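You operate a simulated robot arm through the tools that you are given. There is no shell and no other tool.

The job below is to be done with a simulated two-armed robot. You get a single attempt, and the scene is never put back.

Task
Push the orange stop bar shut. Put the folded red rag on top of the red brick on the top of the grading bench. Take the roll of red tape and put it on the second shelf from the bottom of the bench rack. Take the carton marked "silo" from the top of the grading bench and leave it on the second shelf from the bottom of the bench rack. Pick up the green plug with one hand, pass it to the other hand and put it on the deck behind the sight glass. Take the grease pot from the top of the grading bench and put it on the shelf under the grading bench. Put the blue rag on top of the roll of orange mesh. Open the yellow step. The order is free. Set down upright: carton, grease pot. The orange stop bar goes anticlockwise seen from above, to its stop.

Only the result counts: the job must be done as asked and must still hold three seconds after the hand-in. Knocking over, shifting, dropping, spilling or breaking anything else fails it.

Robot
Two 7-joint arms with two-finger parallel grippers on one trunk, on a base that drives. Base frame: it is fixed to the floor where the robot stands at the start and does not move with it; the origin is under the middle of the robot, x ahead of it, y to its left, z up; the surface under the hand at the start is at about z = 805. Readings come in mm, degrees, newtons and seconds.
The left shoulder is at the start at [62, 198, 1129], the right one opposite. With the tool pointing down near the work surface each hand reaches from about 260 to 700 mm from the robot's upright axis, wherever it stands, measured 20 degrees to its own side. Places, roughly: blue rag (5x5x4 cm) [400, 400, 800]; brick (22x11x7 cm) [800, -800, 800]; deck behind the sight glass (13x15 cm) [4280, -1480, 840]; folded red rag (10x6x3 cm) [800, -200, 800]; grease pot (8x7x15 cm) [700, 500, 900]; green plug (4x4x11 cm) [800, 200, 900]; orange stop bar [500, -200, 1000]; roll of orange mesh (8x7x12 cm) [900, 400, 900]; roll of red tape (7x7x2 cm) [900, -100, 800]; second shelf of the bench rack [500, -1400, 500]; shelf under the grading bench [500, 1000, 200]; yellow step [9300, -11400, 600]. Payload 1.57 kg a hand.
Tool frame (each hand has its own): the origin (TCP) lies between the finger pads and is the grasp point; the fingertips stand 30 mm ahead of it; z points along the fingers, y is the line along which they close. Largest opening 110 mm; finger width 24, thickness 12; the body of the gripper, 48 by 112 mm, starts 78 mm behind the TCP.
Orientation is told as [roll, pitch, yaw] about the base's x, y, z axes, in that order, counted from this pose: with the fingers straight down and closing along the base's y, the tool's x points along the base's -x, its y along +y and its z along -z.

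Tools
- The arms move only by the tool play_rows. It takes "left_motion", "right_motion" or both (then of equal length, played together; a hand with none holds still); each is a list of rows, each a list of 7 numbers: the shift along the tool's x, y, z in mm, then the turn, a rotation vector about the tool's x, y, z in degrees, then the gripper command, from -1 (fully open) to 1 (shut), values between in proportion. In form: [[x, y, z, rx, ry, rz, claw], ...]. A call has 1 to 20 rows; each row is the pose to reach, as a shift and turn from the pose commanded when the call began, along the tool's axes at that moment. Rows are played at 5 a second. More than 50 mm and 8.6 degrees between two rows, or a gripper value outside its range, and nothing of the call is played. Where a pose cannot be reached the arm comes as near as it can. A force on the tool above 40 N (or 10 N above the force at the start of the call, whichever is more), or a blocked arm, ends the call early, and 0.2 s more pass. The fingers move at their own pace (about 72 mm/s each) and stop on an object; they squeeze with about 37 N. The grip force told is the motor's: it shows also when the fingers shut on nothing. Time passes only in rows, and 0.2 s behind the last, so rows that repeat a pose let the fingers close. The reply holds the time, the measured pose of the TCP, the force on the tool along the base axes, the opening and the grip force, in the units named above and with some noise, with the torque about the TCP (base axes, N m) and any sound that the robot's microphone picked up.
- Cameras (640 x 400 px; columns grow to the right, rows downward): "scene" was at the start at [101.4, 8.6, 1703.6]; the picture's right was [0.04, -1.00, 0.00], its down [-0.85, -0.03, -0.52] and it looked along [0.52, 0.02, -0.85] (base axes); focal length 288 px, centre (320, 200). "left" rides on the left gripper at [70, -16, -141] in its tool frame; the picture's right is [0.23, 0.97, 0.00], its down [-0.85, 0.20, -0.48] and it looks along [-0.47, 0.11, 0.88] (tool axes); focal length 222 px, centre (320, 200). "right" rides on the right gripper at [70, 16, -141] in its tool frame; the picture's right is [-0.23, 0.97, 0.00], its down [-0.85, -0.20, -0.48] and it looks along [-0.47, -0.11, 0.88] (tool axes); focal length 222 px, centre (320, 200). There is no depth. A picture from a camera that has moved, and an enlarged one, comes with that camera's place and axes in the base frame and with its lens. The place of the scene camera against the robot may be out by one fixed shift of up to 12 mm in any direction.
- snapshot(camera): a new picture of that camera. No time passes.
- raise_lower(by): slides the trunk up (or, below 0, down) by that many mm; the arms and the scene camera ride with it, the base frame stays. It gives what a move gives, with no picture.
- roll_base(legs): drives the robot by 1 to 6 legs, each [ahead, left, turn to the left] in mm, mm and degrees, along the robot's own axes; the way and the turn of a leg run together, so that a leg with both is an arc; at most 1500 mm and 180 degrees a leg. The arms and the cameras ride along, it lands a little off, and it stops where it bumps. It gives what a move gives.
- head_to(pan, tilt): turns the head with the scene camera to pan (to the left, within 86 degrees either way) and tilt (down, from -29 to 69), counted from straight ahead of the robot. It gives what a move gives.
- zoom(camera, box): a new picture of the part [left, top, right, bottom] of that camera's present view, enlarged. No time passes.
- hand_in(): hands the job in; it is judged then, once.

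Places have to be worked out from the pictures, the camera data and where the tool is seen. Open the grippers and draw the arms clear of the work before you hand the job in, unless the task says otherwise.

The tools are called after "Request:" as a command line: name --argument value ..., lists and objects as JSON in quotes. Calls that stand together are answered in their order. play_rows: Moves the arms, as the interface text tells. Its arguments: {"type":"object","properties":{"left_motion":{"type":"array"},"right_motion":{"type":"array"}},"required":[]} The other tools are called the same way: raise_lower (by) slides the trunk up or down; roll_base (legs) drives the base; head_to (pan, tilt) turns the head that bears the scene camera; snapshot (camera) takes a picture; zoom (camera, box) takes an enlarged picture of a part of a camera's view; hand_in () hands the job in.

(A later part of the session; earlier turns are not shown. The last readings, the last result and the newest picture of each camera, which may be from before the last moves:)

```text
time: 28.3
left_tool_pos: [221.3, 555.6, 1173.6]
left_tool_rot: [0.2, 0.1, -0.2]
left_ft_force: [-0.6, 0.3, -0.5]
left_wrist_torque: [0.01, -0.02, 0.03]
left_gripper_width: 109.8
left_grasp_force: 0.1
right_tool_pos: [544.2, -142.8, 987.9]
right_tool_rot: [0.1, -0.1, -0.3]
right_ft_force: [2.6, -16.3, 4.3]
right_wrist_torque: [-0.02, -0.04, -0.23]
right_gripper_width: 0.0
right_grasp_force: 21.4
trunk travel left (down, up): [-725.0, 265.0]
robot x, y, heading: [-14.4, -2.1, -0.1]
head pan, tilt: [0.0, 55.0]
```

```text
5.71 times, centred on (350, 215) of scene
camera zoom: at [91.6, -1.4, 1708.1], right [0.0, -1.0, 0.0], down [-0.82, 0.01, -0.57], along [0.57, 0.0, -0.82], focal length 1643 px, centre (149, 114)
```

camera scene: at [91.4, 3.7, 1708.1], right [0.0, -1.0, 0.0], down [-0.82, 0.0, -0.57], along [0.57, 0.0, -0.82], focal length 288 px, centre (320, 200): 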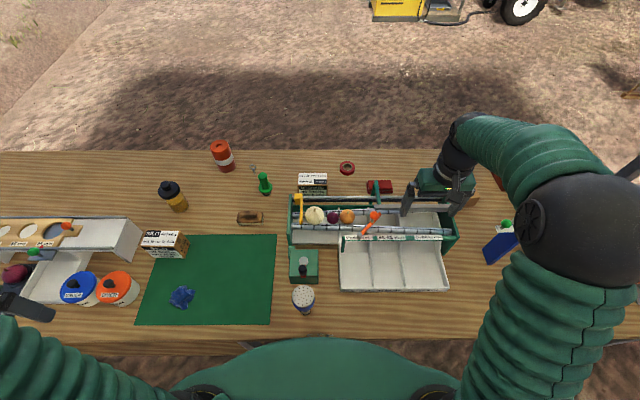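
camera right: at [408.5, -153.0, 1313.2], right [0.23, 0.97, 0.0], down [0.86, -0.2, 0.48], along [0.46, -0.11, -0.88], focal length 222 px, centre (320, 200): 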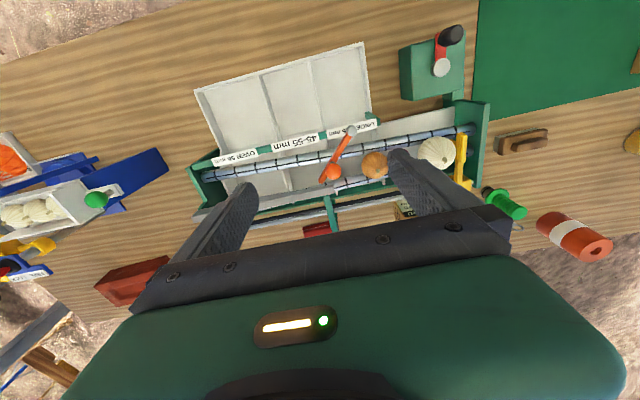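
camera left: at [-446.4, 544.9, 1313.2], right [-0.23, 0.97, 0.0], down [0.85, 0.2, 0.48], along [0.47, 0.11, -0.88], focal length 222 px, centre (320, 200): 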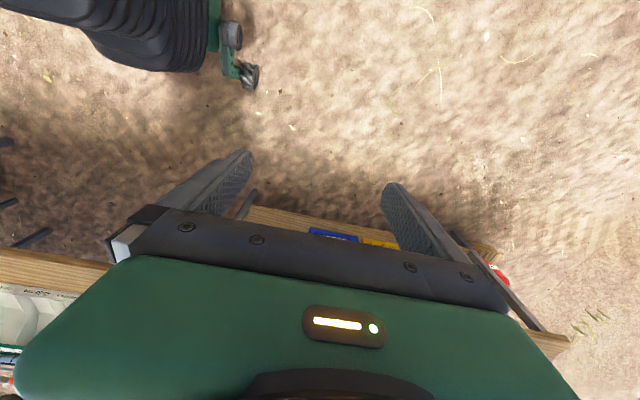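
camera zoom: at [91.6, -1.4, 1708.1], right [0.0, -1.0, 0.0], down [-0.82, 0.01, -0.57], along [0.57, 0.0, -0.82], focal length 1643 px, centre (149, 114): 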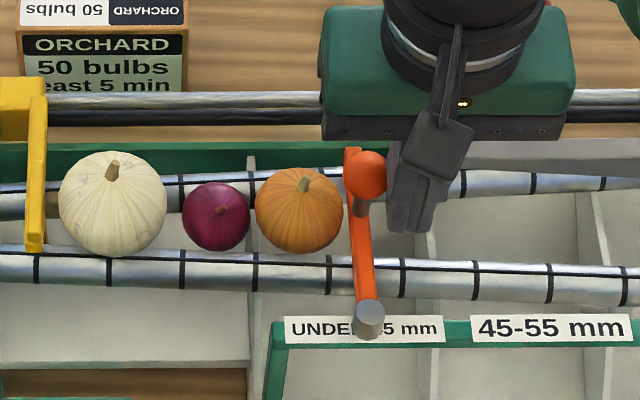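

The stop is firm (16 N, no further motion) and the bulbs are undisturbed. I draw the right hand off the bar, lift it and bring it back to the side.

Request:
play_rows --right_motion '[[0, -15, 0, 0, 0, 0, 1], [0, -30, 0, 0, 0, 0, 1], [0, -30, -45, 0, 0, 0, 1], [0, -30, -90, 0, 0, 0, 1], [0, -30, -135, 0, 0, 0, 1], [0, -30, -180, 0, 0, 0, 1], [40, -60, -185, 0, 0, 0, 1], [80, -90, -185, 0, 0, 0, 1], [120, -120, -185, 0, 0, 0, 1], [160, -150, -185, 0, 0, 0, 1], [200, -180, -185, 0, 0, 0, -1], [240, -210, -185, 0, 0, 0, -1]]'

Request:
roll_base --legs '[[-10, 280, 0]]'

Request:
snapshot --camera "scene"

Request:
snapshot --camera "left"

```text
refused: row 7 steps farther than a row can; nothing moved
```

```text
time: 29.2
left_tool_pos: [218.6, 574.0, 1172.5]
left_tool_rot: [0.0, -0.2, -0.4]
left_ft_force: [-0.6, 0.9, 0.4]
left_wrist_torque: [-0.05, -0.03, 0.03]
left_gripper_width: 110.0
left_grasp_force: 0.1
right_tool_pos: [542.1, -142.4, 989.3]
right_tool_rot: [-1.5, -0.2, -1.4]
right_ft_force: [0.2, -29.0, -3.2]
right_wrist_torque: [-0.21, 0.04, -0.3]
right_gripper_width: 0.0
right_grasp_force: 21.0
trunk travel left (down, up): [-725.0, 265.0]
robot x, y, heading: [-14.4, 15.9, -0.4]
head pan, tilt: [0.0, 55.0]
stopped in leg 1: the force on the tool passed its limit at 51 N (the readings are from after the stop); the commanded pose is now the measured one
```

```text
taken
camera scene: at [90.9, 4.3, 1708.0], right [-0.01, -1.0, -0.01], down [-0.82, 0.01, -0.57], along [0.57, 0.0, -0.82], focal length 288 px, centre (320, 200)
```

scene: 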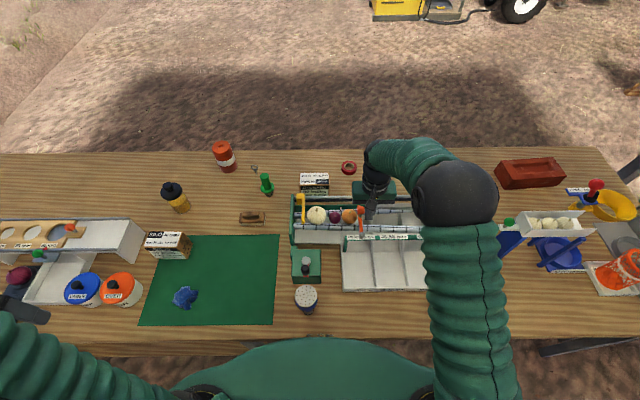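

```text
taken
camera left: at [149.1, 559.2, 1313.9], right [-0.22, 0.98, 0.0], down [0.86, 0.19, 0.48], along [0.47, 0.11, -0.88], focal length 222 px, centre (320, 200)
```

left: 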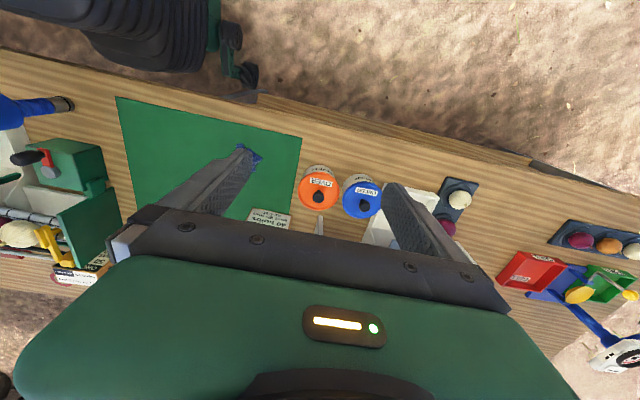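

The arm rows were refused (a step slightly over 50 mm) and the base nudged the hand against the stop before stopping itself; I must not chain such calls. I now draw the hand off the bar with smaller steps.

Request:
play_rows --right_motion '[[0, -15, 0, 0, 0, 0, 1], [0, -30, 0, 0, 0, 0, 1], [0, -30, -45, 0, 0, 0, 1], [0, -30, -90, 0, 0, 0, 1], [0, -30, -135, 0, 0, 0, 1], [0, -30, -180, 0, 0, 0, 1], [30, -60, -185, 0, 0, 0, 1], [60, -90, -185, 0, 0, 0, 1], [90, -120, -185, 0, 0, 0, 1], [120, -150, -185, 0, 0, 0, 1], [150, -180, -185, 0, 0, 0, 1], [180, -210, -185, 0, 0, 0, 1], [210, -240, -185, 0, 0, 0, 1], [240, -270, -185, 0, 0, 0, 1], [270, -300, -185, 0, 0, 0, 1]]'

Request:
zoom --camera "scene" --box '[270, 150, 470, 310]'

Request:
zoom --camera "scene" --box '[310, 180, 390, 250]'

```text
time: 32.4
left_tool_pos: [218.0, 580.9, 1170.4]
left_tool_rot: [-0.4, -0.2, -0.4]
left_ft_force: [-0.4, -0.6, 0.2]
left_wrist_torque: [0.01, -0.03, 0.0]
left_gripper_width: 109.9
left_grasp_force: 0.0
right_tool_pos: [264.6, -420.6, 1181.6]
right_tool_rot: [-1.3, -0.5, -1.0]
right_ft_force: [-0.3, -0.7, -0.6]
right_wrist_torque: [0.01, 0.02, 0.02]
right_gripper_width: 0.0
right_grasp_force: 21.4
trunk travel left (down, up): [-725.0, 265.0]
robot x, y, heading: [-14.3, 18.9, -0.3]
head pan, tilt: [0.0, 55.0]
```

```text
2.50 times, centred on (370, 230) of scene
camera zoom: at [88.3, 21.0, 1708.2], right [-0.01, -1.0, 0.0], down [-0.82, 0.0, -0.57], along [0.57, 0.0, -0.82], focal length 719 px, centre (195, 125)
```

zoom: 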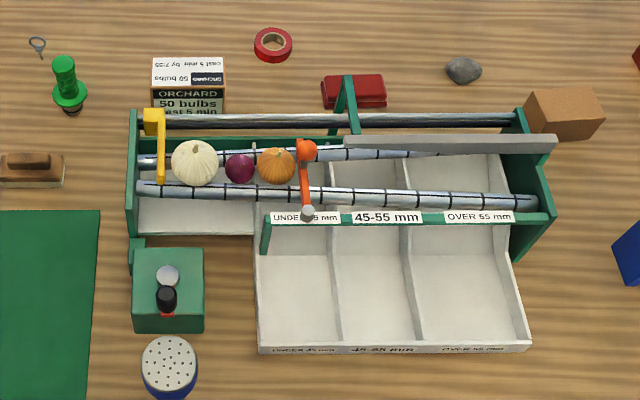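

```text
5.71 times, centred on (350, 215) of scene
camera zoom: at [88.3, 21.0, 1708.2], right [-0.01, -1.0, 0.0], down [-0.82, 0.0, -0.57], along [0.57, 0.0, -0.82], focal length 1643 px, centre (149, 114)
```

zoom: 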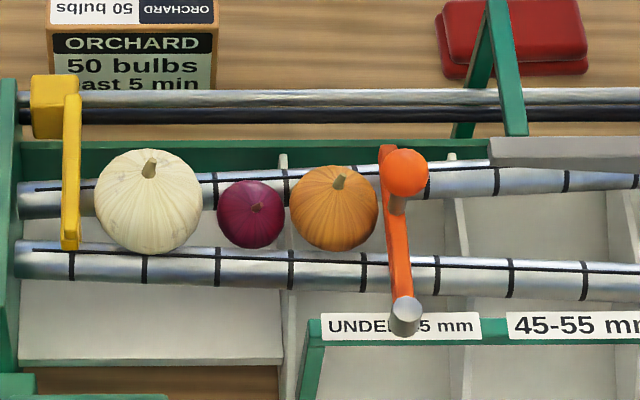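

The bar is shut and the bulbs and sizer look unmoved. Now I shift the robot left (a bit back) to be opposite the carton, then look.

Request:
roll_base --legs '[[-20, 0, 0], [0, 280, 0]]'

Request:
snapshot --camera "scene"

Request:
snapshot --camera "left"

```text
time: 34.8
left_tool_pos: [203.7, 847.0, 1176.3]
left_tool_rot: [0.5, -0.2, -0.7]
left_ft_force: [0.9, 0.1, 0.4]
left_wrist_torque: [-0.07, 0.03, -0.02]
left_gripper_width: 110.0
left_grasp_force: 0.1
right_tool_pos: [245.5, -156.7, 1176.5]
right_tool_rot: [-0.4, -0.4, -1.3]
right_ft_force: [-0.8, 0.7, 0.1]
right_wrist_torque: [-0.06, -0.01, 0.01]
right_gripper_width: 0.0
right_grasp_force: 21.4
trunk travel left (down, up): [-725.0, 265.0]
robot x, y, heading: [-29.6, 298.0, -0.3]
head pan, tilt: [0.0, 55.0]
```

```text
taken
camera scene: at [70.8, 282.7, 1708.1], right [-0.01, -1.0, -0.01], down [-0.82, 0.01, -0.57], along [0.57, 0.0, -0.82], focal length 288 px, centre (320, 200)
```

scene: 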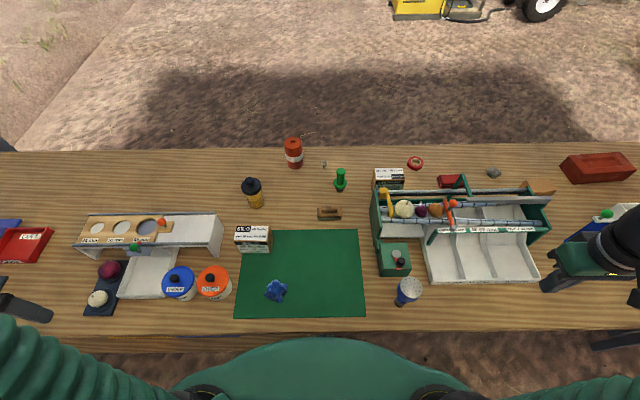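

```text
taken
camera left: at [133.0, 830.8, 1318.0], right [-0.22, 0.98, 0.01], down [0.86, 0.19, 0.48], along [0.47, 0.11, -0.88], focal length 222 px, centre (320, 200)
```

left: 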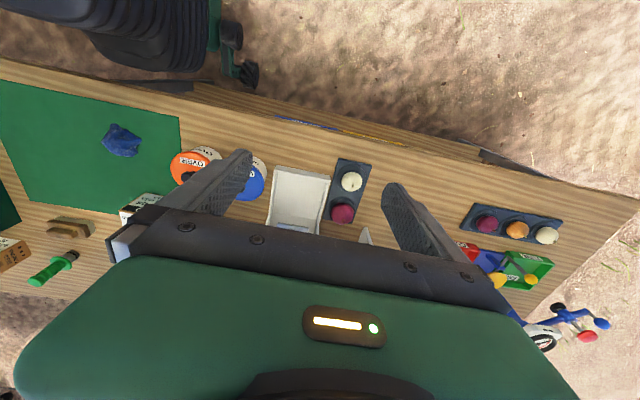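

The carton appears around [500,500]. I bring the left hand above it at z≈1170 to view it from above.

Request:
play_rows --left_motion '[[-25, -30, 0, 0, 0, 0, -1], [-50, -60, 0, 0, 0, 0, -1], [-75, -90, 0, 0, 0, 0, -1], [-100, -120, 0, 0, 0, 0, -1], [-125, -150, 0, 0, 0, 0, -1], [-150, -180, 0, 0, 0, 0, -1], [-175, -210, 0, 0, 0, 0, -1], [-200, -240, 0, 0, 0, 0, -1], [-225, -270, 0, 0, 0, 0, -1], [-250, -300, 0, 0, 0, 0, -1], [-275, -325, 0, 0, 0, 0, -1], [-297, -347, 0, 0, 0, 0, -1], [-297, -347, 0, 0, 0, 0, -1]]'

Request:
snapshot --camera "left"

```text
time: 37.6
left_tool_pos: [493.5, 509.1, 1172.6]
left_tool_rot: [-0.2, -0.3, -0.6]
left_ft_force: [-0.7, -0.8, -0.1]
left_wrist_torque: [0.02, 0.0, 0.03]
left_gripper_width: 110.2
left_grasp_force: 0.1
right_tool_pos: [246.1, -143.9, 1182.0]
right_tool_rot: [-1.2, -0.3, -1.3]
right_ft_force: [-0.5, -0.5, -0.9]
right_wrist_torque: [0.03, 0.0, -0.02]
right_gripper_width: 0.0
right_grasp_force: 21.6
trunk travel left (down, up): [-725.0, 265.0]
robot x, y, heading: [-32.5, 295.1, -0.5]
head pan, tilt: [0.0, 55.0]
```

```text
taken
camera left: at [424.3, 494.3, 1313.8], right [-0.22, 0.98, -0.01], down [0.85, 0.19, 0.48], along [0.47, 0.1, -0.88], focal length 222 px, centre (320, 200)
```

left: 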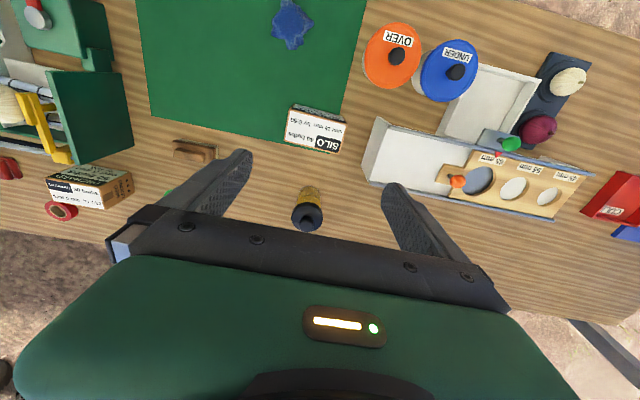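

Carton and pot are both visible between the fingers. I enlarge this area for measuring.

Request:
zoom --camera "left" --box '[240, 90, 400, 240]'

Request:
zoom --camera "scene" --box '[200, 170, 320, 270]'

```text
2.67 times, centred on (320, 165) of left
camera zoom: at [424.3, 494.3, 1313.8], right [-0.22, 0.98, -0.01], down [0.85, 0.19, 0.48], along [0.47, 0.1, -0.88], focal length 592 px, centre (320, 293)
```

zoom: 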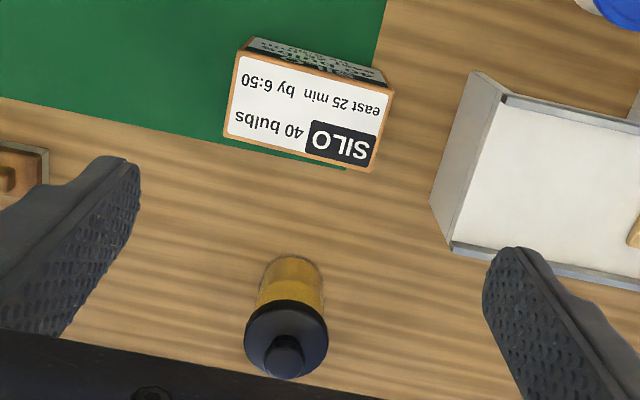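

```text
4.00 times, centred on (260, 220) of scene
camera zoom: at [71.9, 299.9, 1708.1], right [-0.01, -1.0, 0.0], down [-0.82, 0.01, -0.57], along [0.57, 0.0, -0.82], focal length 1150 px, centre (560, 120)
```

zoom: 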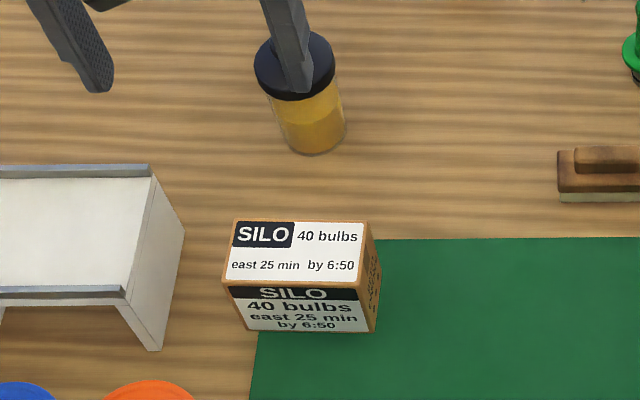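

Measured: carton spans x 484–542, y 450–557, z 805–895, and the pot stands near [674,525]. The carton is best gripped across its 58 mm side with the right hand pitched 45°, so it can be slid into the rack later; first I withdraw the left hand.

Request:
play_rows --left_motion '[[25, 30, 0, 0, 0, 0, -1], [50, 60, 0, 0, 0, 0, -1], [75, 90, 0, 0, 0, 0, -1], [100, 120, 0, 0, 0, 0, -1], [125, 150, 0, 0, 0, 0, -1], [150, 180, 0, 0, 0, 0, -1], [175, 210, 0, 0, 0, 0, -1], [200, 240, 0, 0, 0, 0, -1], [225, 270, 0, 0, 0, 0, -1], [250, 300, 0, 0, 0, 0, -1], [275, 325, 0, 0, 0, 0, -1], [297, 340, 0, 0, 0, 0, -1]]'

```text
time: 40.2
left_tool_pos: [203.4, 854.2, 1169.8]
left_tool_rot: [-0.3, -0.3, -0.7]
left_ft_force: [-0.3, 0.3, 0.1]
left_wrist_torque: [0.0, -0.01, -0.03]
left_gripper_width: 110.0
left_grasp_force: 0.2
right_tool_pos: [244.5, -140.5, 1183.0]
right_tool_rot: [-1.2, -0.4, -1.3]
right_ft_force: [0.2, -0.6, -0.1]
right_wrist_torque: [-0.01, 0.0, 0.04]
right_gripper_width: 0.0
right_grasp_force: 21.4
trunk travel left (down, up): [-725.0, 265.0]
robot x, y, heading: [-31.4, 296.0, -0.6]
head pan, tilt: [0.0, 55.0]
```

Left hand is out of the way. Now I turn the right hand to point left and 45° down (closing along x) while moving it to about [430,250,1130].

Request:
play_rows --right_motion '[[-15.3, 32.8, 4.3, -2.93, -2.93, -7.08, -1], [-30.7, 65.7, 8.7, -5.86, -5.86, -14.16, -1], [-46, 98.5, 13, -8.8, -8.8, -21.23, -1], [-61.3, 131.3, 17.3, -11.73, -11.73, -28.31, -1], [-76.7, 164.2, 21.7, -14.66, -14.66, -35.39, -1], [-92, 197, 26, -17.59, -17.59, -42.47, -1], [-107.3, 229.8, 30.3, -20.52, -20.52, -49.54, -1], [-122.7, 262.7, 34.7, -23.45, -23.45, -56.62, -1], [-138, 295.5, 39, -26.39, -26.39, -63.7, -1], [-153.3, 328.3, 43.3, -29.32, -29.32, -70.78, -1], [-168.7, 361.2, 47.7, -32.25, -32.25, -77.85, -1], [-184, 394, 52, -35.18, -35.18, -84.93, -1], [-184, 394, 52, -35.18, -35.18, -84.93, -1]]'

Request:
snapshot --camera "scene"

Request:
snapshot --camera "right"

```text
time: 43.0
left_tool_pos: [202.9, 854.3, 1169.6]
left_tool_rot: [-0.4, -0.3, -0.7]
left_ft_force: [-0.8, 0.0, 0.8]
left_wrist_torque: [0.0, 0.0, -0.04]
left_gripper_width: 110.3
left_grasp_force: 0.0
right_tool_pos: [440.5, 248.4, 1122.0]
right_tool_rot: [-0.7, -43.8, 89.2]
right_ft_force: [-0.6, 0.7, -0.3]
right_wrist_torque: [0.0, 0.0, -0.01]
right_gripper_width: 110.0
right_grasp_force: 0.1
trunk travel left (down, up): [-725.0, 265.0]
robot x, y, heading: [-33.1, 299.6, -0.6]
head pan, tilt: [0.0, 55.0]
```

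```text
taken
camera scene: at [71.9, 303.4, 1708.1], right [-0.01, -1.0, 0.0], down [-0.82, 0.01, -0.57], along [0.57, -0.01, -0.82], focal length 288 px, centre (320, 200)
```

scene: 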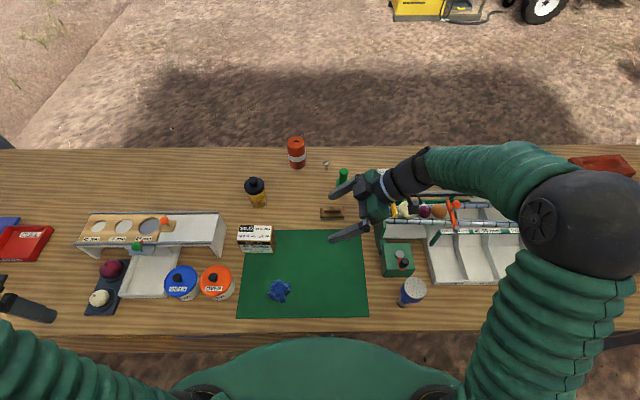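

```text
taken
camera right: at [418.3, 101.5, 1174.0], right [-0.97, 0.18, 0.15], down [0.2, 0.28, 0.94], along [0.13, 0.94, -0.31], focal length 222 px, centre (320, 200)
```

right: 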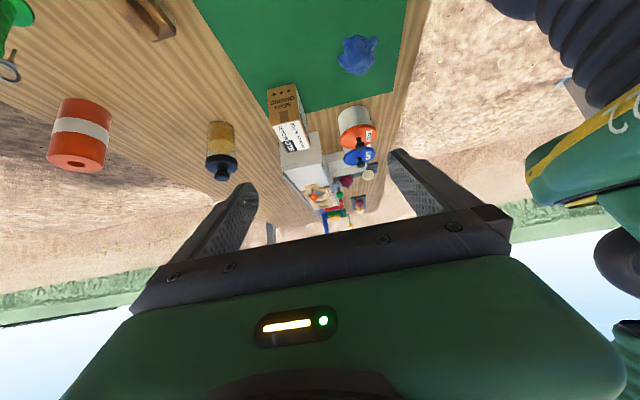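

The pose is reached cleanly. I approach along the finger direction to a pre-grasp about 100 mm short of the carton and check.

Request:
play_rows --right_motion '[[0, -12, 43, 0, 0, 0, -1], [0, -24, 86, 0, 0, 0, -1], [0, -36, 130, 0, 0, 0, -1], [1, -48, 173, 0, 0, 0, -1], [1, -60, 216, 0, 0, 0, -1], [1, -70, 259, 0, 0, 0, -1], [1, -70, 259, 0, 0, 0, -1]]'

Request:
snapshot --camera "right"

Request:
zoom --camera "scene" --box '[190, 170, 350, 290]'

```text
time: 44.6
left_tool_pos: [203.5, 854.5, 1169.6]
left_tool_rot: [-0.3, -0.2, -0.7]
left_ft_force: [-0.2, 0.4, 0.1]
left_wrist_torque: [0.02, -0.01, -0.01]
left_gripper_width: 110.0
left_grasp_force: 0.2
right_tool_pos: [516.0, 425.5, 937.1]
right_tool_rot: [-0.6, -43.8, 89.1]
right_ft_force: [0.2, 0.3, -0.2]
right_wrist_torque: [0.01, 0.01, 0.02]
right_gripper_width: 109.9
right_grasp_force: 0.1
trunk travel left (down, up): [-725.0, 265.0]
robot x, y, heading: [-33.1, 296.2, -0.6]
head pan, tilt: [0.0, 55.0]
```

```text
taken
camera right: at [493.5, 278.8, 989.2], right [-0.97, 0.19, 0.15], down [0.2, 0.28, 0.94], along [0.13, 0.94, -0.31], focal length 222 px, centre (320, 200)
```

right: 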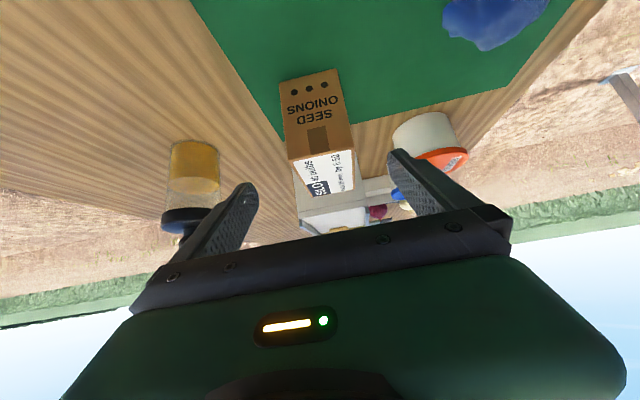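

```text
3.33 times, centred on (270, 230) of scene
camera zoom: at [72.7, 304.8, 1708.1], right [-0.01, -1.0, 0.0], down [-0.82, 0.01, -0.57], along [0.57, -0.01, -0.82], focal length 958 px, centre (487, 100)
```

zoom: 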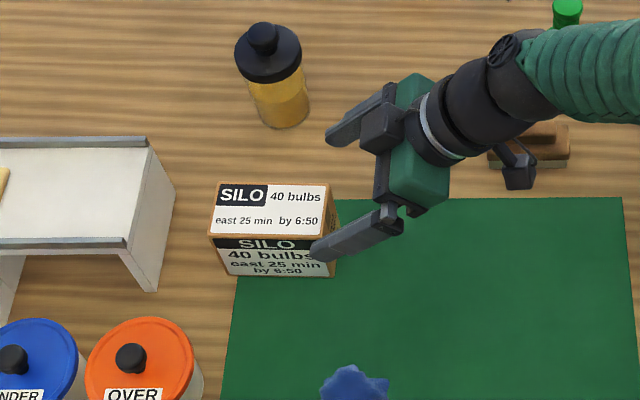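

The carton lies centred between the fingers. I advance about 97 mm along the fingers and then close.

Request:
play_rows --right_motion '[[0, 2, 25, 0, 0, 0, -1], [0, 2, 50, 0, 0, 0, -1], [0, 2, 75, 0, 0, 0, -1], [0, 2, 97, 0, 0, 0, -1], [0, 2, 97, 0, 0, 0, -1]]'

Request:
snapshot --camera "right"

Request:
zoom --camera "scene" --box '[190, 170, 350, 290]'

```text
time: 45.8
left_tool_pos: [204.1, 854.4, 1169.0]
left_tool_rot: [-0.3, -0.3, -0.6]
left_ft_force: [0.2, -0.3, 0.1]
left_wrist_torque: [0.0, 0.0, 0.02]
left_gripper_width: 110.1
left_grasp_force: 0.2
right_tool_pos: [516.0, 491.8, 867.1]
right_tool_rot: [-0.6, -43.8, 89.1]
right_ft_force: [0.0, 0.1, 0.8]
right_wrist_torque: [0.02, 0.0, 0.01]
right_gripper_width: 109.8
right_grasp_force: 0.0
trunk travel left (down, up): [-725.0, 265.0]
robot x, y, heading: [-30.2, 293.5, -0.6]
head pan, tilt: [0.0, 55.0]
```

```text
taken
camera right: at [493.9, 345.0, 920.0], right [-0.97, 0.19, 0.15], down [0.2, 0.28, 0.94], along [0.13, 0.94, -0.31], focal length 222 px, centre (320, 200)
```

right: 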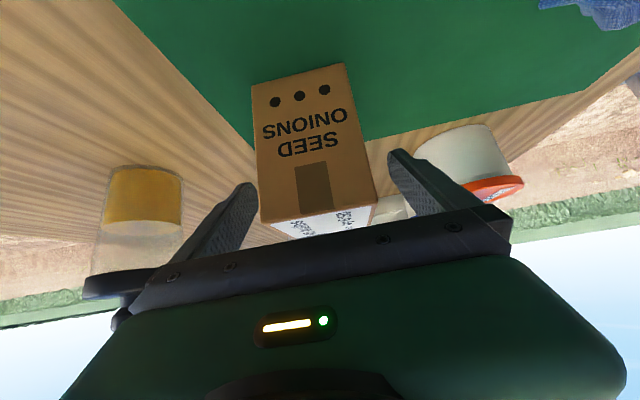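

```text
3.33 times, centred on (270, 230) of scene
camera zoom: at [73.1, 304.7, 1708.0], right [-0.01, -1.0, 0.0], down [-0.82, 0.01, -0.57], along [0.57, -0.01, -0.82], focal length 958 px, centre (487, 100)
```

zoom: 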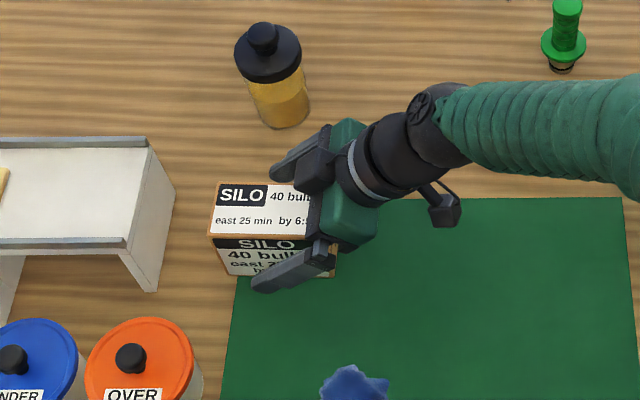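

Fingers straddle the carton well. I close the gripper.

Request:
play_rows --right_motion '[[0, 0, 0, 0, 0, 0, 0], [0, 0, 0, 0, 0, 0, 1], [0, 0, 0, 0, 0, 0, 1], [0, 0, 0, 0, 0, 0, 1], [0, 0, 0, 0, 0, 0, 1]]'

Request:
zoom --camera "scene" --box '[190, 170, 350, 290]'

```text
time: 47.0
left_tool_pos: [203.7, 854.3, 1170.8]
left_tool_rot: [-0.3, -0.2, -0.7]
left_ft_force: [-0.7, 0.5, 0.5]
left_wrist_torque: [-0.01, 0.0, -0.01]
left_gripper_width: 110.3
left_grasp_force: 0.0
right_tool_pos: [516.0, 492.1, 866.6]
right_tool_rot: [-0.6, -43.8, 89.1]
right_ft_force: [-1.4, 0.3, -0.1]
right_wrist_torque: [-0.02, 0.17, 0.02]
right_gripper_width: 60.0
right_grasp_force: 37.0
trunk travel left (down, up): [-725.0, 265.0]
robot x, y, heading: [-31.1, 294.7, -0.5]
head pan, tilt: [0.0, 55.0]
```

```text
3.33 times, centred on (270, 230) of scene
camera zoom: at [73.1, 304.9, 1708.0], right [-0.01, -1.0, 0.0], down [-0.82, 0.01, -0.57], along [0.57, -0.01, -0.82], focal length 958 px, centre (487, 100)
```

zoom: 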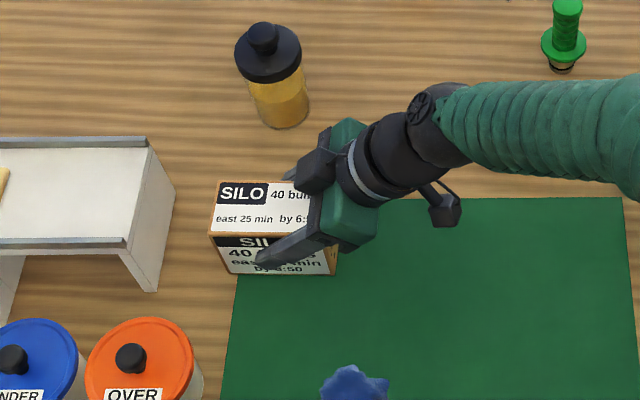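

Gripped at 60 mm with 37 N. I lift it straight up 130 mm and check.

Request:
play_rows --right_motion '[[-14, 0, -14, 0, 0, 0, 1], [-42, 0, -43, 0, 0, 0, 1], [-70, 0, -73, 0, 0, 0, 1], [-90, 0, -94, 0, 0, 0, 1], [-90, 0, -94, 0, 0, 0, 1]]'

Request:
zoom --camera "scene" --box '[190, 170, 350, 290]'

Request:
snapshot --camera "right"

```text
time: 48.2
left_tool_pos: [204.4, 854.2, 1169.0]
left_tool_rot: [-0.3, -0.2, -0.7]
left_ft_force: [-0.9, 0.0, 0.9]
left_wrist_torque: [-0.01, 0.03, 0.03]
left_gripper_width: 110.1
left_grasp_force: 0.1
right_tool_pos: [514.1, 492.7, 993.8]
right_tool_rot: [-0.5, -43.7, 88.9]
right_ft_force: [0.0, 0.1, -4.5]
right_wrist_torque: [-0.03, -0.04, 0.0]
right_gripper_width: 60.0
right_grasp_force: 36.8
trunk travel left (down, up): [-725.0, 265.0]
robot x, y, heading: [-33.9, 297.9, -0.7]
head pan, tilt: [0.0, 55.0]
```

```text
3.33 times, centred on (270, 230) of scene
camera zoom: at [74.3, 304.9, 1707.9], right [-0.01, -1.0, 0.0], down [-0.82, 0.01, -0.57], along [0.57, -0.01, -0.82], focal length 958 px, centre (487, 100)
```

zoom: 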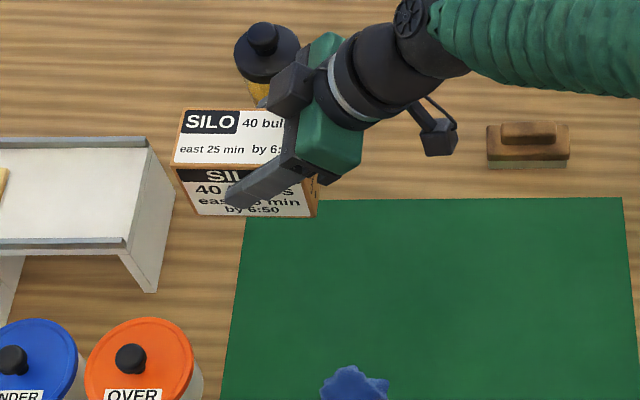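

```text
taken
camera right: at [492.4, 345.4, 1048.3], right [-0.97, 0.19, 0.15], down [0.2, 0.28, 0.94], along [0.13, 0.94, -0.31], focal length 222 px, centre (320, 200)
```

right: 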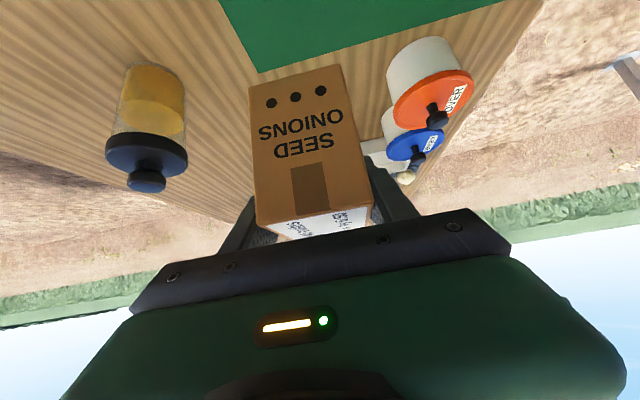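

The carton is held (4.5 N). I now swing the hand to point forward while bringing the carton to a carry position in front of the robot.

Request:
play_rows --right_motion '[[19.5, 14.6, -24.9, 5.65, 0, 5.92, 1], [38.9, 29.3, -49.8, 11.31, 0, 11.84, 1], [58.4, 43.9, -74.7, 16.96, 0, 17.75, 1], [77.8, 58.5, -99.6, 22.62, 0, 23.67, 1], [97.3, 73.2, -124.5, 28.27, 0, 29.59, 1], [116.7, 87.8, -149.5, 33.93, 0, 35.51, 1], [136.2, 102.5, -174.4, 39.58, 0, 41.43, 1], [155.6, 117.1, -199.3, 45.24, 0, 47.35, 1], [175.1, 131.7, -224.2, 50.89, 0, 53.26, 1], [194.5, 146.4, -249.1, 56.55, 0, 59.18, 1], [214, 161, -274, 62.2, 0, 65.1, 1], [214, 161, -274, 62.2, 0, 65.1, 1]]'

Request:
snapshot --camera "scene"

```text
time: 50.8
left_tool_pos: [204.9, 854.4, 1170.1]
left_tool_rot: [-0.2, -0.2, -0.7]
left_ft_force: [0.0, -0.5, 0.2]
left_wrist_torque: [0.02, 0.01, -0.01]
left_gripper_width: 110.0
left_grasp_force: 0.1
right_tool_pos: [423.1, 188.3, 1041.9]
right_tool_rot: [0.1, -44.0, -1.4]
right_ft_force: [0.8, 1.0, -4.0]
right_wrist_torque: [0.0, 0.03, -0.02]
right_gripper_width: 60.0
right_grasp_force: 37.0
right hand out of reach, approached as far as the arm can: row 8, 9, 10, 11, 12
trunk travel left (down, up): [-725.0, 265.0]
robot x, y, heading: [-31.8, 296.7, -0.3]
head pan, tilt: [0.0, 55.0]
```

```text
taken
camera scene: at [73.2, 303.6, 1708.0], right [-0.01, -1.0, 0.0], down [-0.82, 0.01, -0.57], along [0.57, -0.01, -0.82], focal length 288 px, centre (320, 200)
```

scene: 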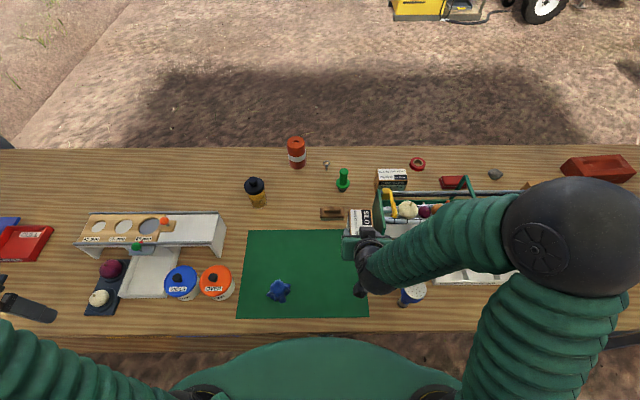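

The carton is now carried pointing forward (the arm stopped short at its inner reach limit, which is fine). I back away from the bench and drive to the right in front of the rack.

Request:
roll_base --legs '[[-500, 0, 0], [0, -1500, 0], [0, -200, 0]]'

Request:
head_to --pan 0 --tilt 35

Request:
snapshot --camera "scene"

```text
time: 61.9
left_tool_pos: [-330.0, -839.1, 1168.6]
left_tool_rot: [-0.5, -0.2, -3.3]
left_ft_force: [0.2, -0.7, -0.3]
left_wrist_torque: [-0.02, -0.01, 0.02]
left_gripper_width: 110.1
left_grasp_force: 0.1
right_tool_pos: [-141.0, -1513.9, 1043.3]
right_tool_rot: [0.0, -44.1, -3.8]
right_ft_force: [-0.9, 0.4, -4.1]
right_wrist_torque: [-0.03, 0.03, 0.01]
right_gripper_width: 60.0
right_grasp_force: 37.0
trunk travel left (down, up): [-725.0, 265.0]
robot x, y, heading: [-591.3, -1387.9, -3.2]
head pan, tilt: [0.0, 55.0]
```

```text
time: 62.7
left_tool_pos: [-330.8, -840.9, 1169.6]
left_tool_rot: [-0.3, -0.2, -3.3]
left_ft_force: [-0.7, 0.0, 0.2]
left_wrist_torque: [0.02, -0.02, -0.01]
left_gripper_width: 110.1
left_grasp_force: 0.0
right_tool_pos: [-141.8, -1515.9, 1042.4]
right_tool_rot: [0.1, -44.0, -4.0]
right_ft_force: [0.4, 1.2, -4.7]
right_wrist_torque: [-0.01, 0.04, -0.02]
right_gripper_width: 59.9
right_grasp_force: 37.0
trunk travel left (down, up): [-725.0, 265.0]
robot x, y, heading: [-595.3, -1386.0, -3.0]
head pan, tilt: [0.0, 35.0]
```

```text
taken
camera scene: at [-470.7, -1384.1, 1736.1], right [-0.05, -1.0, 0.0], down [-0.58, 0.03, -0.82], along [0.82, -0.05, -0.58], focal length 288 px, centre (320, 200)
```

scene: 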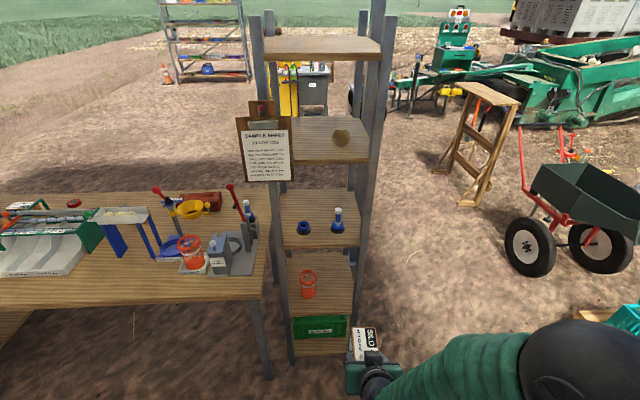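

The rack's second shelf (z≈500) holds a wire jar at its front left. The bench crowds my left arm from the front, so I'll approach the rack from its open right side instead; first I bring the left hand in.

Request:
play_rows --left_motion '[[-5, -40, 0, 0, 0, 0, -1], [-10, -80, 0, 0, 0, 0, -1], [-20, -120, 0, 0, 0, 0, -1], [-30, -160, 0, 0, 0, 0, -1], [-40, -200, 0, 0, 0, 0, -1], [-50, -240, 0, 0, 0, 0, -1], [-60, -280, 0, 0, 0, 0, -1], [-60, -310, 0, 0, 0, 0, -1]]'

Request:
snapshot --camera "scene"

Request:
snapshot --camera "left"

```text
time: 64.5
left_tool_pos: [-287.4, -1158.3, 1170.0]
left_tool_rot: [-0.1, -0.3, -3.2]
left_ft_force: [-0.3, -0.6, 0.2]
left_wrist_torque: [0.02, -0.03, 0.01]
left_gripper_width: 109.7
left_grasp_force: 0.1
right_tool_pos: [-143.4, -1518.2, 1041.7]
right_tool_rot: [0.3, -44.1, -4.2]
right_ft_force: [-0.3, -0.3, -5.3]
right_wrist_torque: [0.02, 0.04, -0.01]
right_gripper_width: 60.0
right_grasp_force: 36.8
trunk travel left (down, up): [-725.0, 265.0]
robot x, y, heading: [-592.5, -1386.5, -3.1]
head pan, tilt: [0.0, 35.0]
```

```text
taken
camera scene: at [-471.9, -1389.5, 1736.3], right [-0.05, -1.0, 0.0], down [-0.57, 0.03, -0.82], along [0.82, -0.04, -0.57], focal length 288 px, centre (320, 200)
```

scene: 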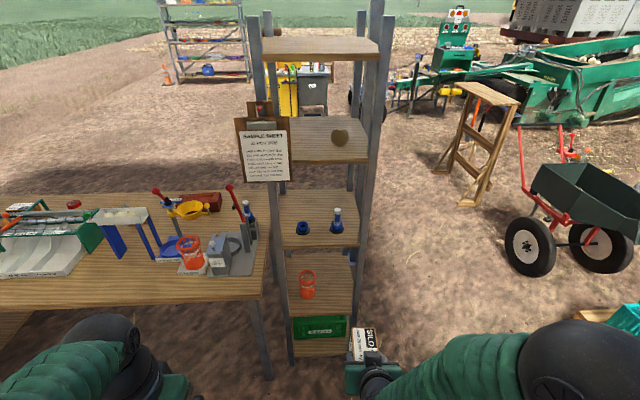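

```text
taken
camera left: at [-358.6, -1168.9, 1310.9], right [-0.17, 0.99, 0.0], down [0.86, 0.15, 0.48], along [0.48, 0.08, -0.88], focal length 222 px, centre (320, 200)
```

left: 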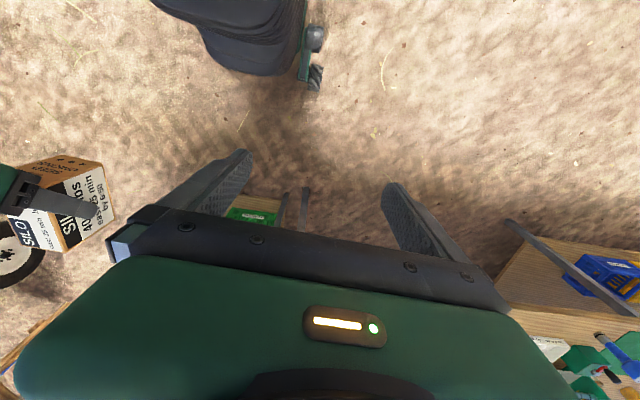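

The way to the rack's right side is clear (crate pallet beyond y≈-2930, wheelbarrow beyond y≈-3000). I drive right, then ahead, then turn left to face the rack's side.

Request:
roll_base --legs '[[0, 0, 3.1], [0, -1000, 0], [1150, 0, 0], [0, 0, 90]]'

Request:
snapshot --camera "scene"

```text
time: 79.3
left_tool_pos: [283.6, -2074.1, 1169.4]
left_tool_rot: [-0.1, -0.2, 91.6]
left_ft_force: [-0.4, -0.7, -0.1]
left_wrist_torque: [-0.03, -0.02, -0.01]
left_gripper_width: 109.8
left_grasp_force: 0.2
right_tool_pos: [631.9, -1898.9, 1041.2]
right_tool_rot: [0.3, -44.0, 90.8]
right_ft_force: [-0.3, 0.8, -4.8]
right_wrist_torque: [-0.09, -0.01, 0.01]
right_gripper_width: 60.0
right_grasp_force: 36.5
trunk travel left (down, up): [-725.0, 265.0]
robot x, y, heading: [537.5, -2357.2, 91.8]
head pan, tilt: [0.0, 35.0]
```

```text
taken
camera scene: at [536.6, -2232.5, 1736.2], right [1.0, 0.03, 0.0], down [0.02, -0.57, -0.82], along [-0.03, 0.82, -0.57], focal length 288 px, centre (320, 200)
```

scene: 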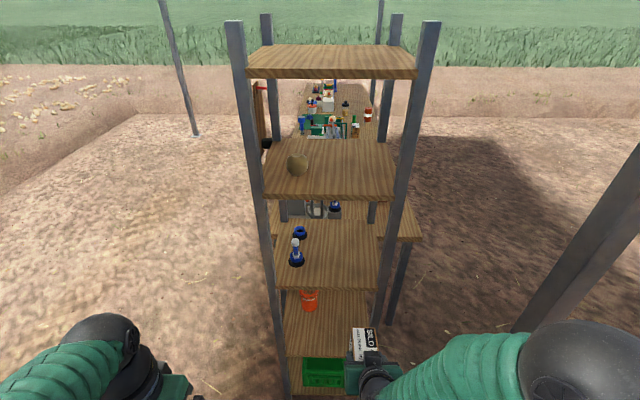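

The rack's right side is open, with the jar at the far side of the second shelf. I lower the trunk 440 mm so the carton comes to just above shelf height and I can look in.

Request:
raise_lower --by -440

Request:
snapshot --camera "scene"

Request:
snapshot --camera "right"

```text
refused: -440 is not a number from -400 to 400
```

```text
taken
camera scene: at [536.6, -2232.5, 1736.2], right [1.0, 0.03, 0.0], down [0.02, -0.57, -0.82], along [-0.03, 0.82, -0.57], focal length 288 px, centre (320, 200)
```

scene: 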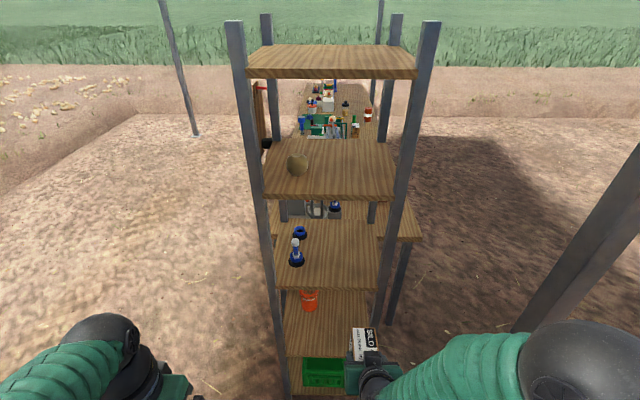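

```text
taken
camera right: at [616.2, -2047.3, 1094.9], right [-0.98, 0.15, 0.16], down [0.2, 0.29, 0.94], along [0.09, 0.95, -0.31], focal length 222 px, centre (320, 200)
```

right: 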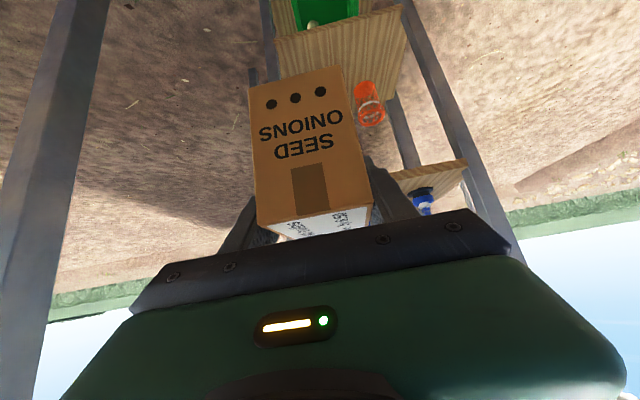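

The trunk moves at most 400 mm per call; I lower it by 400 first.

Request:
raise_lower --by -400

Request:
snapshot --camera "scene"

Request:
snapshot --camera "right"

```text
time: 83.1
left_tool_pos: [283.4, -2076.5, 769.4]
left_tool_rot: [-0.2, -0.2, 91.6]
left_ft_force: [-0.4, -0.2, 0.9]
left_wrist_torque: [-0.02, 0.03, 0.01]
left_gripper_width: 109.9
left_grasp_force: 0.0
right_tool_pos: [631.2, -1899.8, 642.3]
right_tool_rot: [0.2, -44.1, 90.9]
right_ft_force: [0.4, 0.1, -4.7]
right_wrist_torque: [0.0, -0.02, 0.01]
right_gripper_width: 59.8
right_grasp_force: 36.2
trunk travel left (down, up): [-325.0, 665.0]
robot x, y, heading: [539.7, -2359.9, 91.9]
head pan, tilt: [0.0, 35.0]
```

```text
taken
camera scene: at [536.5, -2233.3, 1336.3], right [1.0, 0.03, 0.0], down [0.02, -0.57, -0.82], along [-0.03, 0.82, -0.57], focal length 288 px, centre (320, 200)
```

scene: 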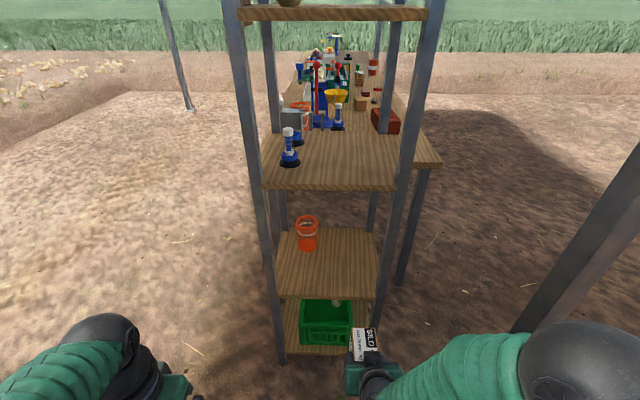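

```text
taken
camera right: at [616.2, -2048.4, 695.0], right [-0.98, 0.15, 0.16], down [0.2, 0.29, 0.94], along [0.09, 0.95, -0.31], focal length 222 px, centre (320, 200)
```

right: 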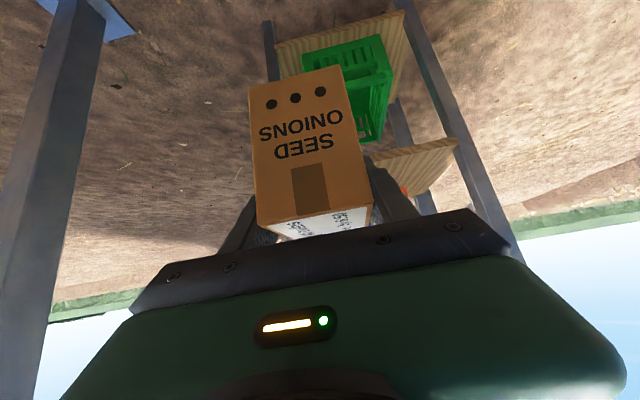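

From the two camera heights the second shelf top is at z≈505, its near edge y≈-1617, x 374–702, jar at [452,-1382]. My right forearm would foul the near post if I drove in with the arm folded, so I extend the arm forward first, starting with a small step.

Request:
play_rows --right_motion '[[-24, 0, 23, 0, 0, 0, 1], [-48, 0, 46, 0, 0, 0, 1], [-72, 0, 69.5, 0, 0, 0, 1], [-72, 0, 69.5, 0, 0, 0, 1]]'

```text
time: 84.1
left_tool_pos: [283.9, -2075.0, 769.8]
left_tool_rot: [-0.2, -0.4, 91.6]
left_ft_force: [0.5, -0.2, 0.6]
left_wrist_torque: [0.03, 0.0, 0.02]
left_gripper_width: 110.1
left_grasp_force: 0.1
right_tool_pos: [629.4, -1799.1, 642.4]
right_tool_rot: [0.2, -43.9, 90.9]
right_ft_force: [-0.3, -0.3, -4.0]
right_wrist_torque: [-0.01, 0.01, 0.01]
right_gripper_width: 59.8
right_grasp_force: 37.1
trunk travel left (down, up): [-325.0, 665.0]
robot x, y, heading: [537.3, -2360.3, 91.9]
head pan, tilt: [0.0, 35.0]
```

It moved exactly as asked. I extend a further 170 mm and look.

Request:
play_rows --right_motion '[[-24, 0, 23, 0, 0, 0, 1], [-48, 0, 46, 0, 0, 0, 1], [-72, 0, 69.5, 0, 0, 0, 1], [-96, 0, 93, 0, 0, 0, 1], [-122, 0, 118, 0, 0, 0, 1], [-122, 0, 118, 0, 0, 0, 1]]'

Request:
snapshot --camera "scene"

Request:
snapshot --camera "right"

```text
time: 85.5
left_tool_pos: [282.7, -2076.4, 770.0]
left_tool_rot: [-0.2, -0.4, 91.6]
left_ft_force: [-0.1, 0.5, -0.1]
left_wrist_torque: [0.05, -0.02, 0.0]
left_gripper_width: 110.1
left_grasp_force: 0.1
right_tool_pos: [626.8, -1630.4, 642.3]
right_tool_rot: [0.2, -44.0, 90.9]
right_ft_force: [0.0, -0.7, -4.4]
right_wrist_torque: [-0.05, -0.03, -0.02]
right_gripper_width: 59.7
right_grasp_force: 37.0
trunk travel left (down, up): [-325.0, 665.0]
robot x, y, heading: [540.0, -2359.7, 91.8]
head pan, tilt: [0.0, 35.0]
```

```text
taken
camera scene: at [536.2, -2232.6, 1336.2], right [1.0, 0.03, 0.0], down [0.02, -0.57, -0.82], along [-0.03, 0.82, -0.58], focal length 288 px, centre (320, 200)
```

scene: 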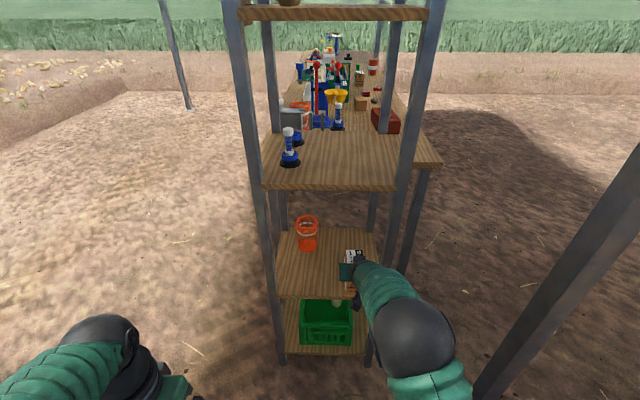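

```text
taken
camera right: at [611.7, -1778.6, 695.2], right [-0.98, 0.15, 0.16], down [0.2, 0.29, 0.94], along [0.09, 0.95, -0.31], focal length 222 px, centre (320, 200)
```

right: 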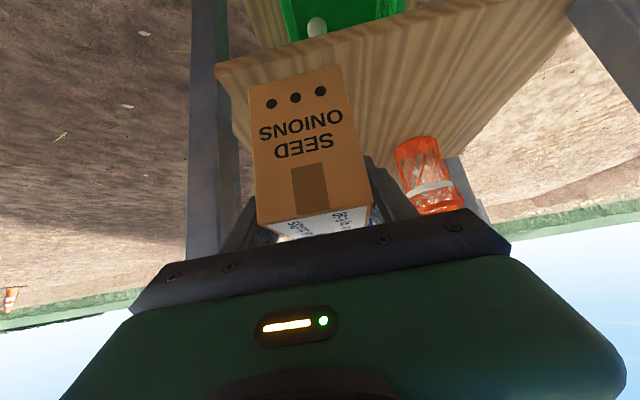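

Arm extended; the carton lines up with the free right half. I shift it 30 mm left for more post clearance.

Request:
play_rows --right_motion '[[0, 15, 0, 0, 0, 0, 1], [0, 30, 0, 0, 0, 0, 1], [0, 30, 0, 0, 0, 0, 1]]'

Request:
raise_lower --by -50

Request:
snapshot --camera "right"

Request:
zoom --camera "scene" --box '[250, 180, 430, 320]'

```text
time: 86.3
left_tool_pos: [282.9, -2075.5, 770.7]
left_tool_rot: [-0.2, -0.3, 91.6]
left_ft_force: [0.3, -0.7, 0.0]
left_wrist_torque: [-0.02, -0.02, 0.04]
left_gripper_width: 110.0
left_grasp_force: 0.0
right_tool_pos: [597.2, -1630.5, 640.6]
right_tool_rot: [0.2, -44.0, 90.9]
right_ft_force: [0.5, -0.1, -4.8]
right_wrist_torque: [-0.04, 0.0, 0.02]
right_gripper_width: 60.0
right_grasp_force: 36.6
trunk travel left (down, up): [-325.0, 665.0]
robot x, y, heading: [538.5, -2358.2, 91.7]
head pan, tilt: [0.0, 35.0]
```

```text
time: 87.2
left_tool_pos: [281.5, -2075.0, 719.5]
left_tool_rot: [-0.4, -0.3, 91.6]
left_ft_force: [-0.2, 0.6, 0.1]
left_wrist_torque: [0.04, 0.01, 0.0]
left_gripper_width: 109.9
left_grasp_force: 0.0
right_tool_pos: [595.4, -1632.8, 591.6]
right_tool_rot: [0.2, -44.0, 91.0]
right_ft_force: [-0.1, 0.1, -4.5]
right_wrist_torque: [-0.05, -0.03, -0.01]
right_gripper_width: 59.7
right_grasp_force: 37.3
trunk travel left (down, up): [-275.0, 715.0]
robot x, y, heading: [539.5, -2360.0, 91.6]
head pan, tilt: [0.0, 35.0]
```

```text
taken
camera right: at [581.4, -1779.4, 644.9], right [-0.98, 0.15, 0.16], down [0.2, 0.29, 0.94], along [0.09, 0.95, -0.31], focal length 222 px, centre (320, 200)
```

right: 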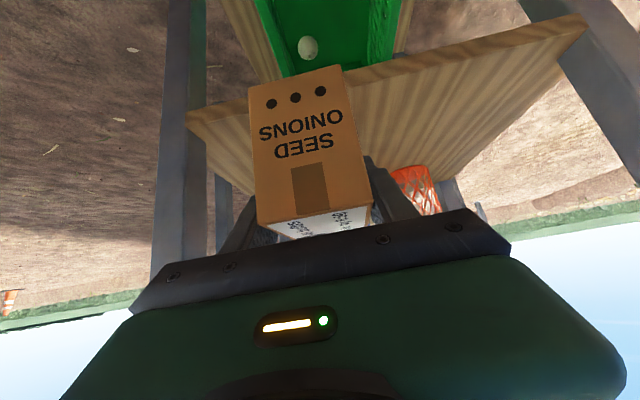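

```text
2.86 times, centred on (340, 250) of scene
camera zoom: at [536.0, -2232.4, 1286.2], right [1.0, 0.03, 0.0], down [0.02, -0.58, -0.82], along [-0.03, 0.82, -0.58], focal length 822 px, centre (263, 57)
```

zoom: 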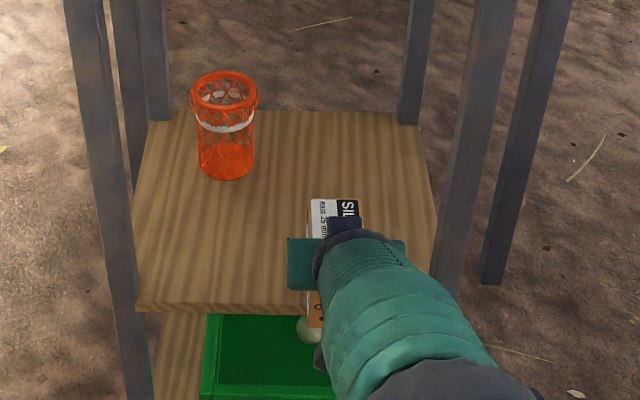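

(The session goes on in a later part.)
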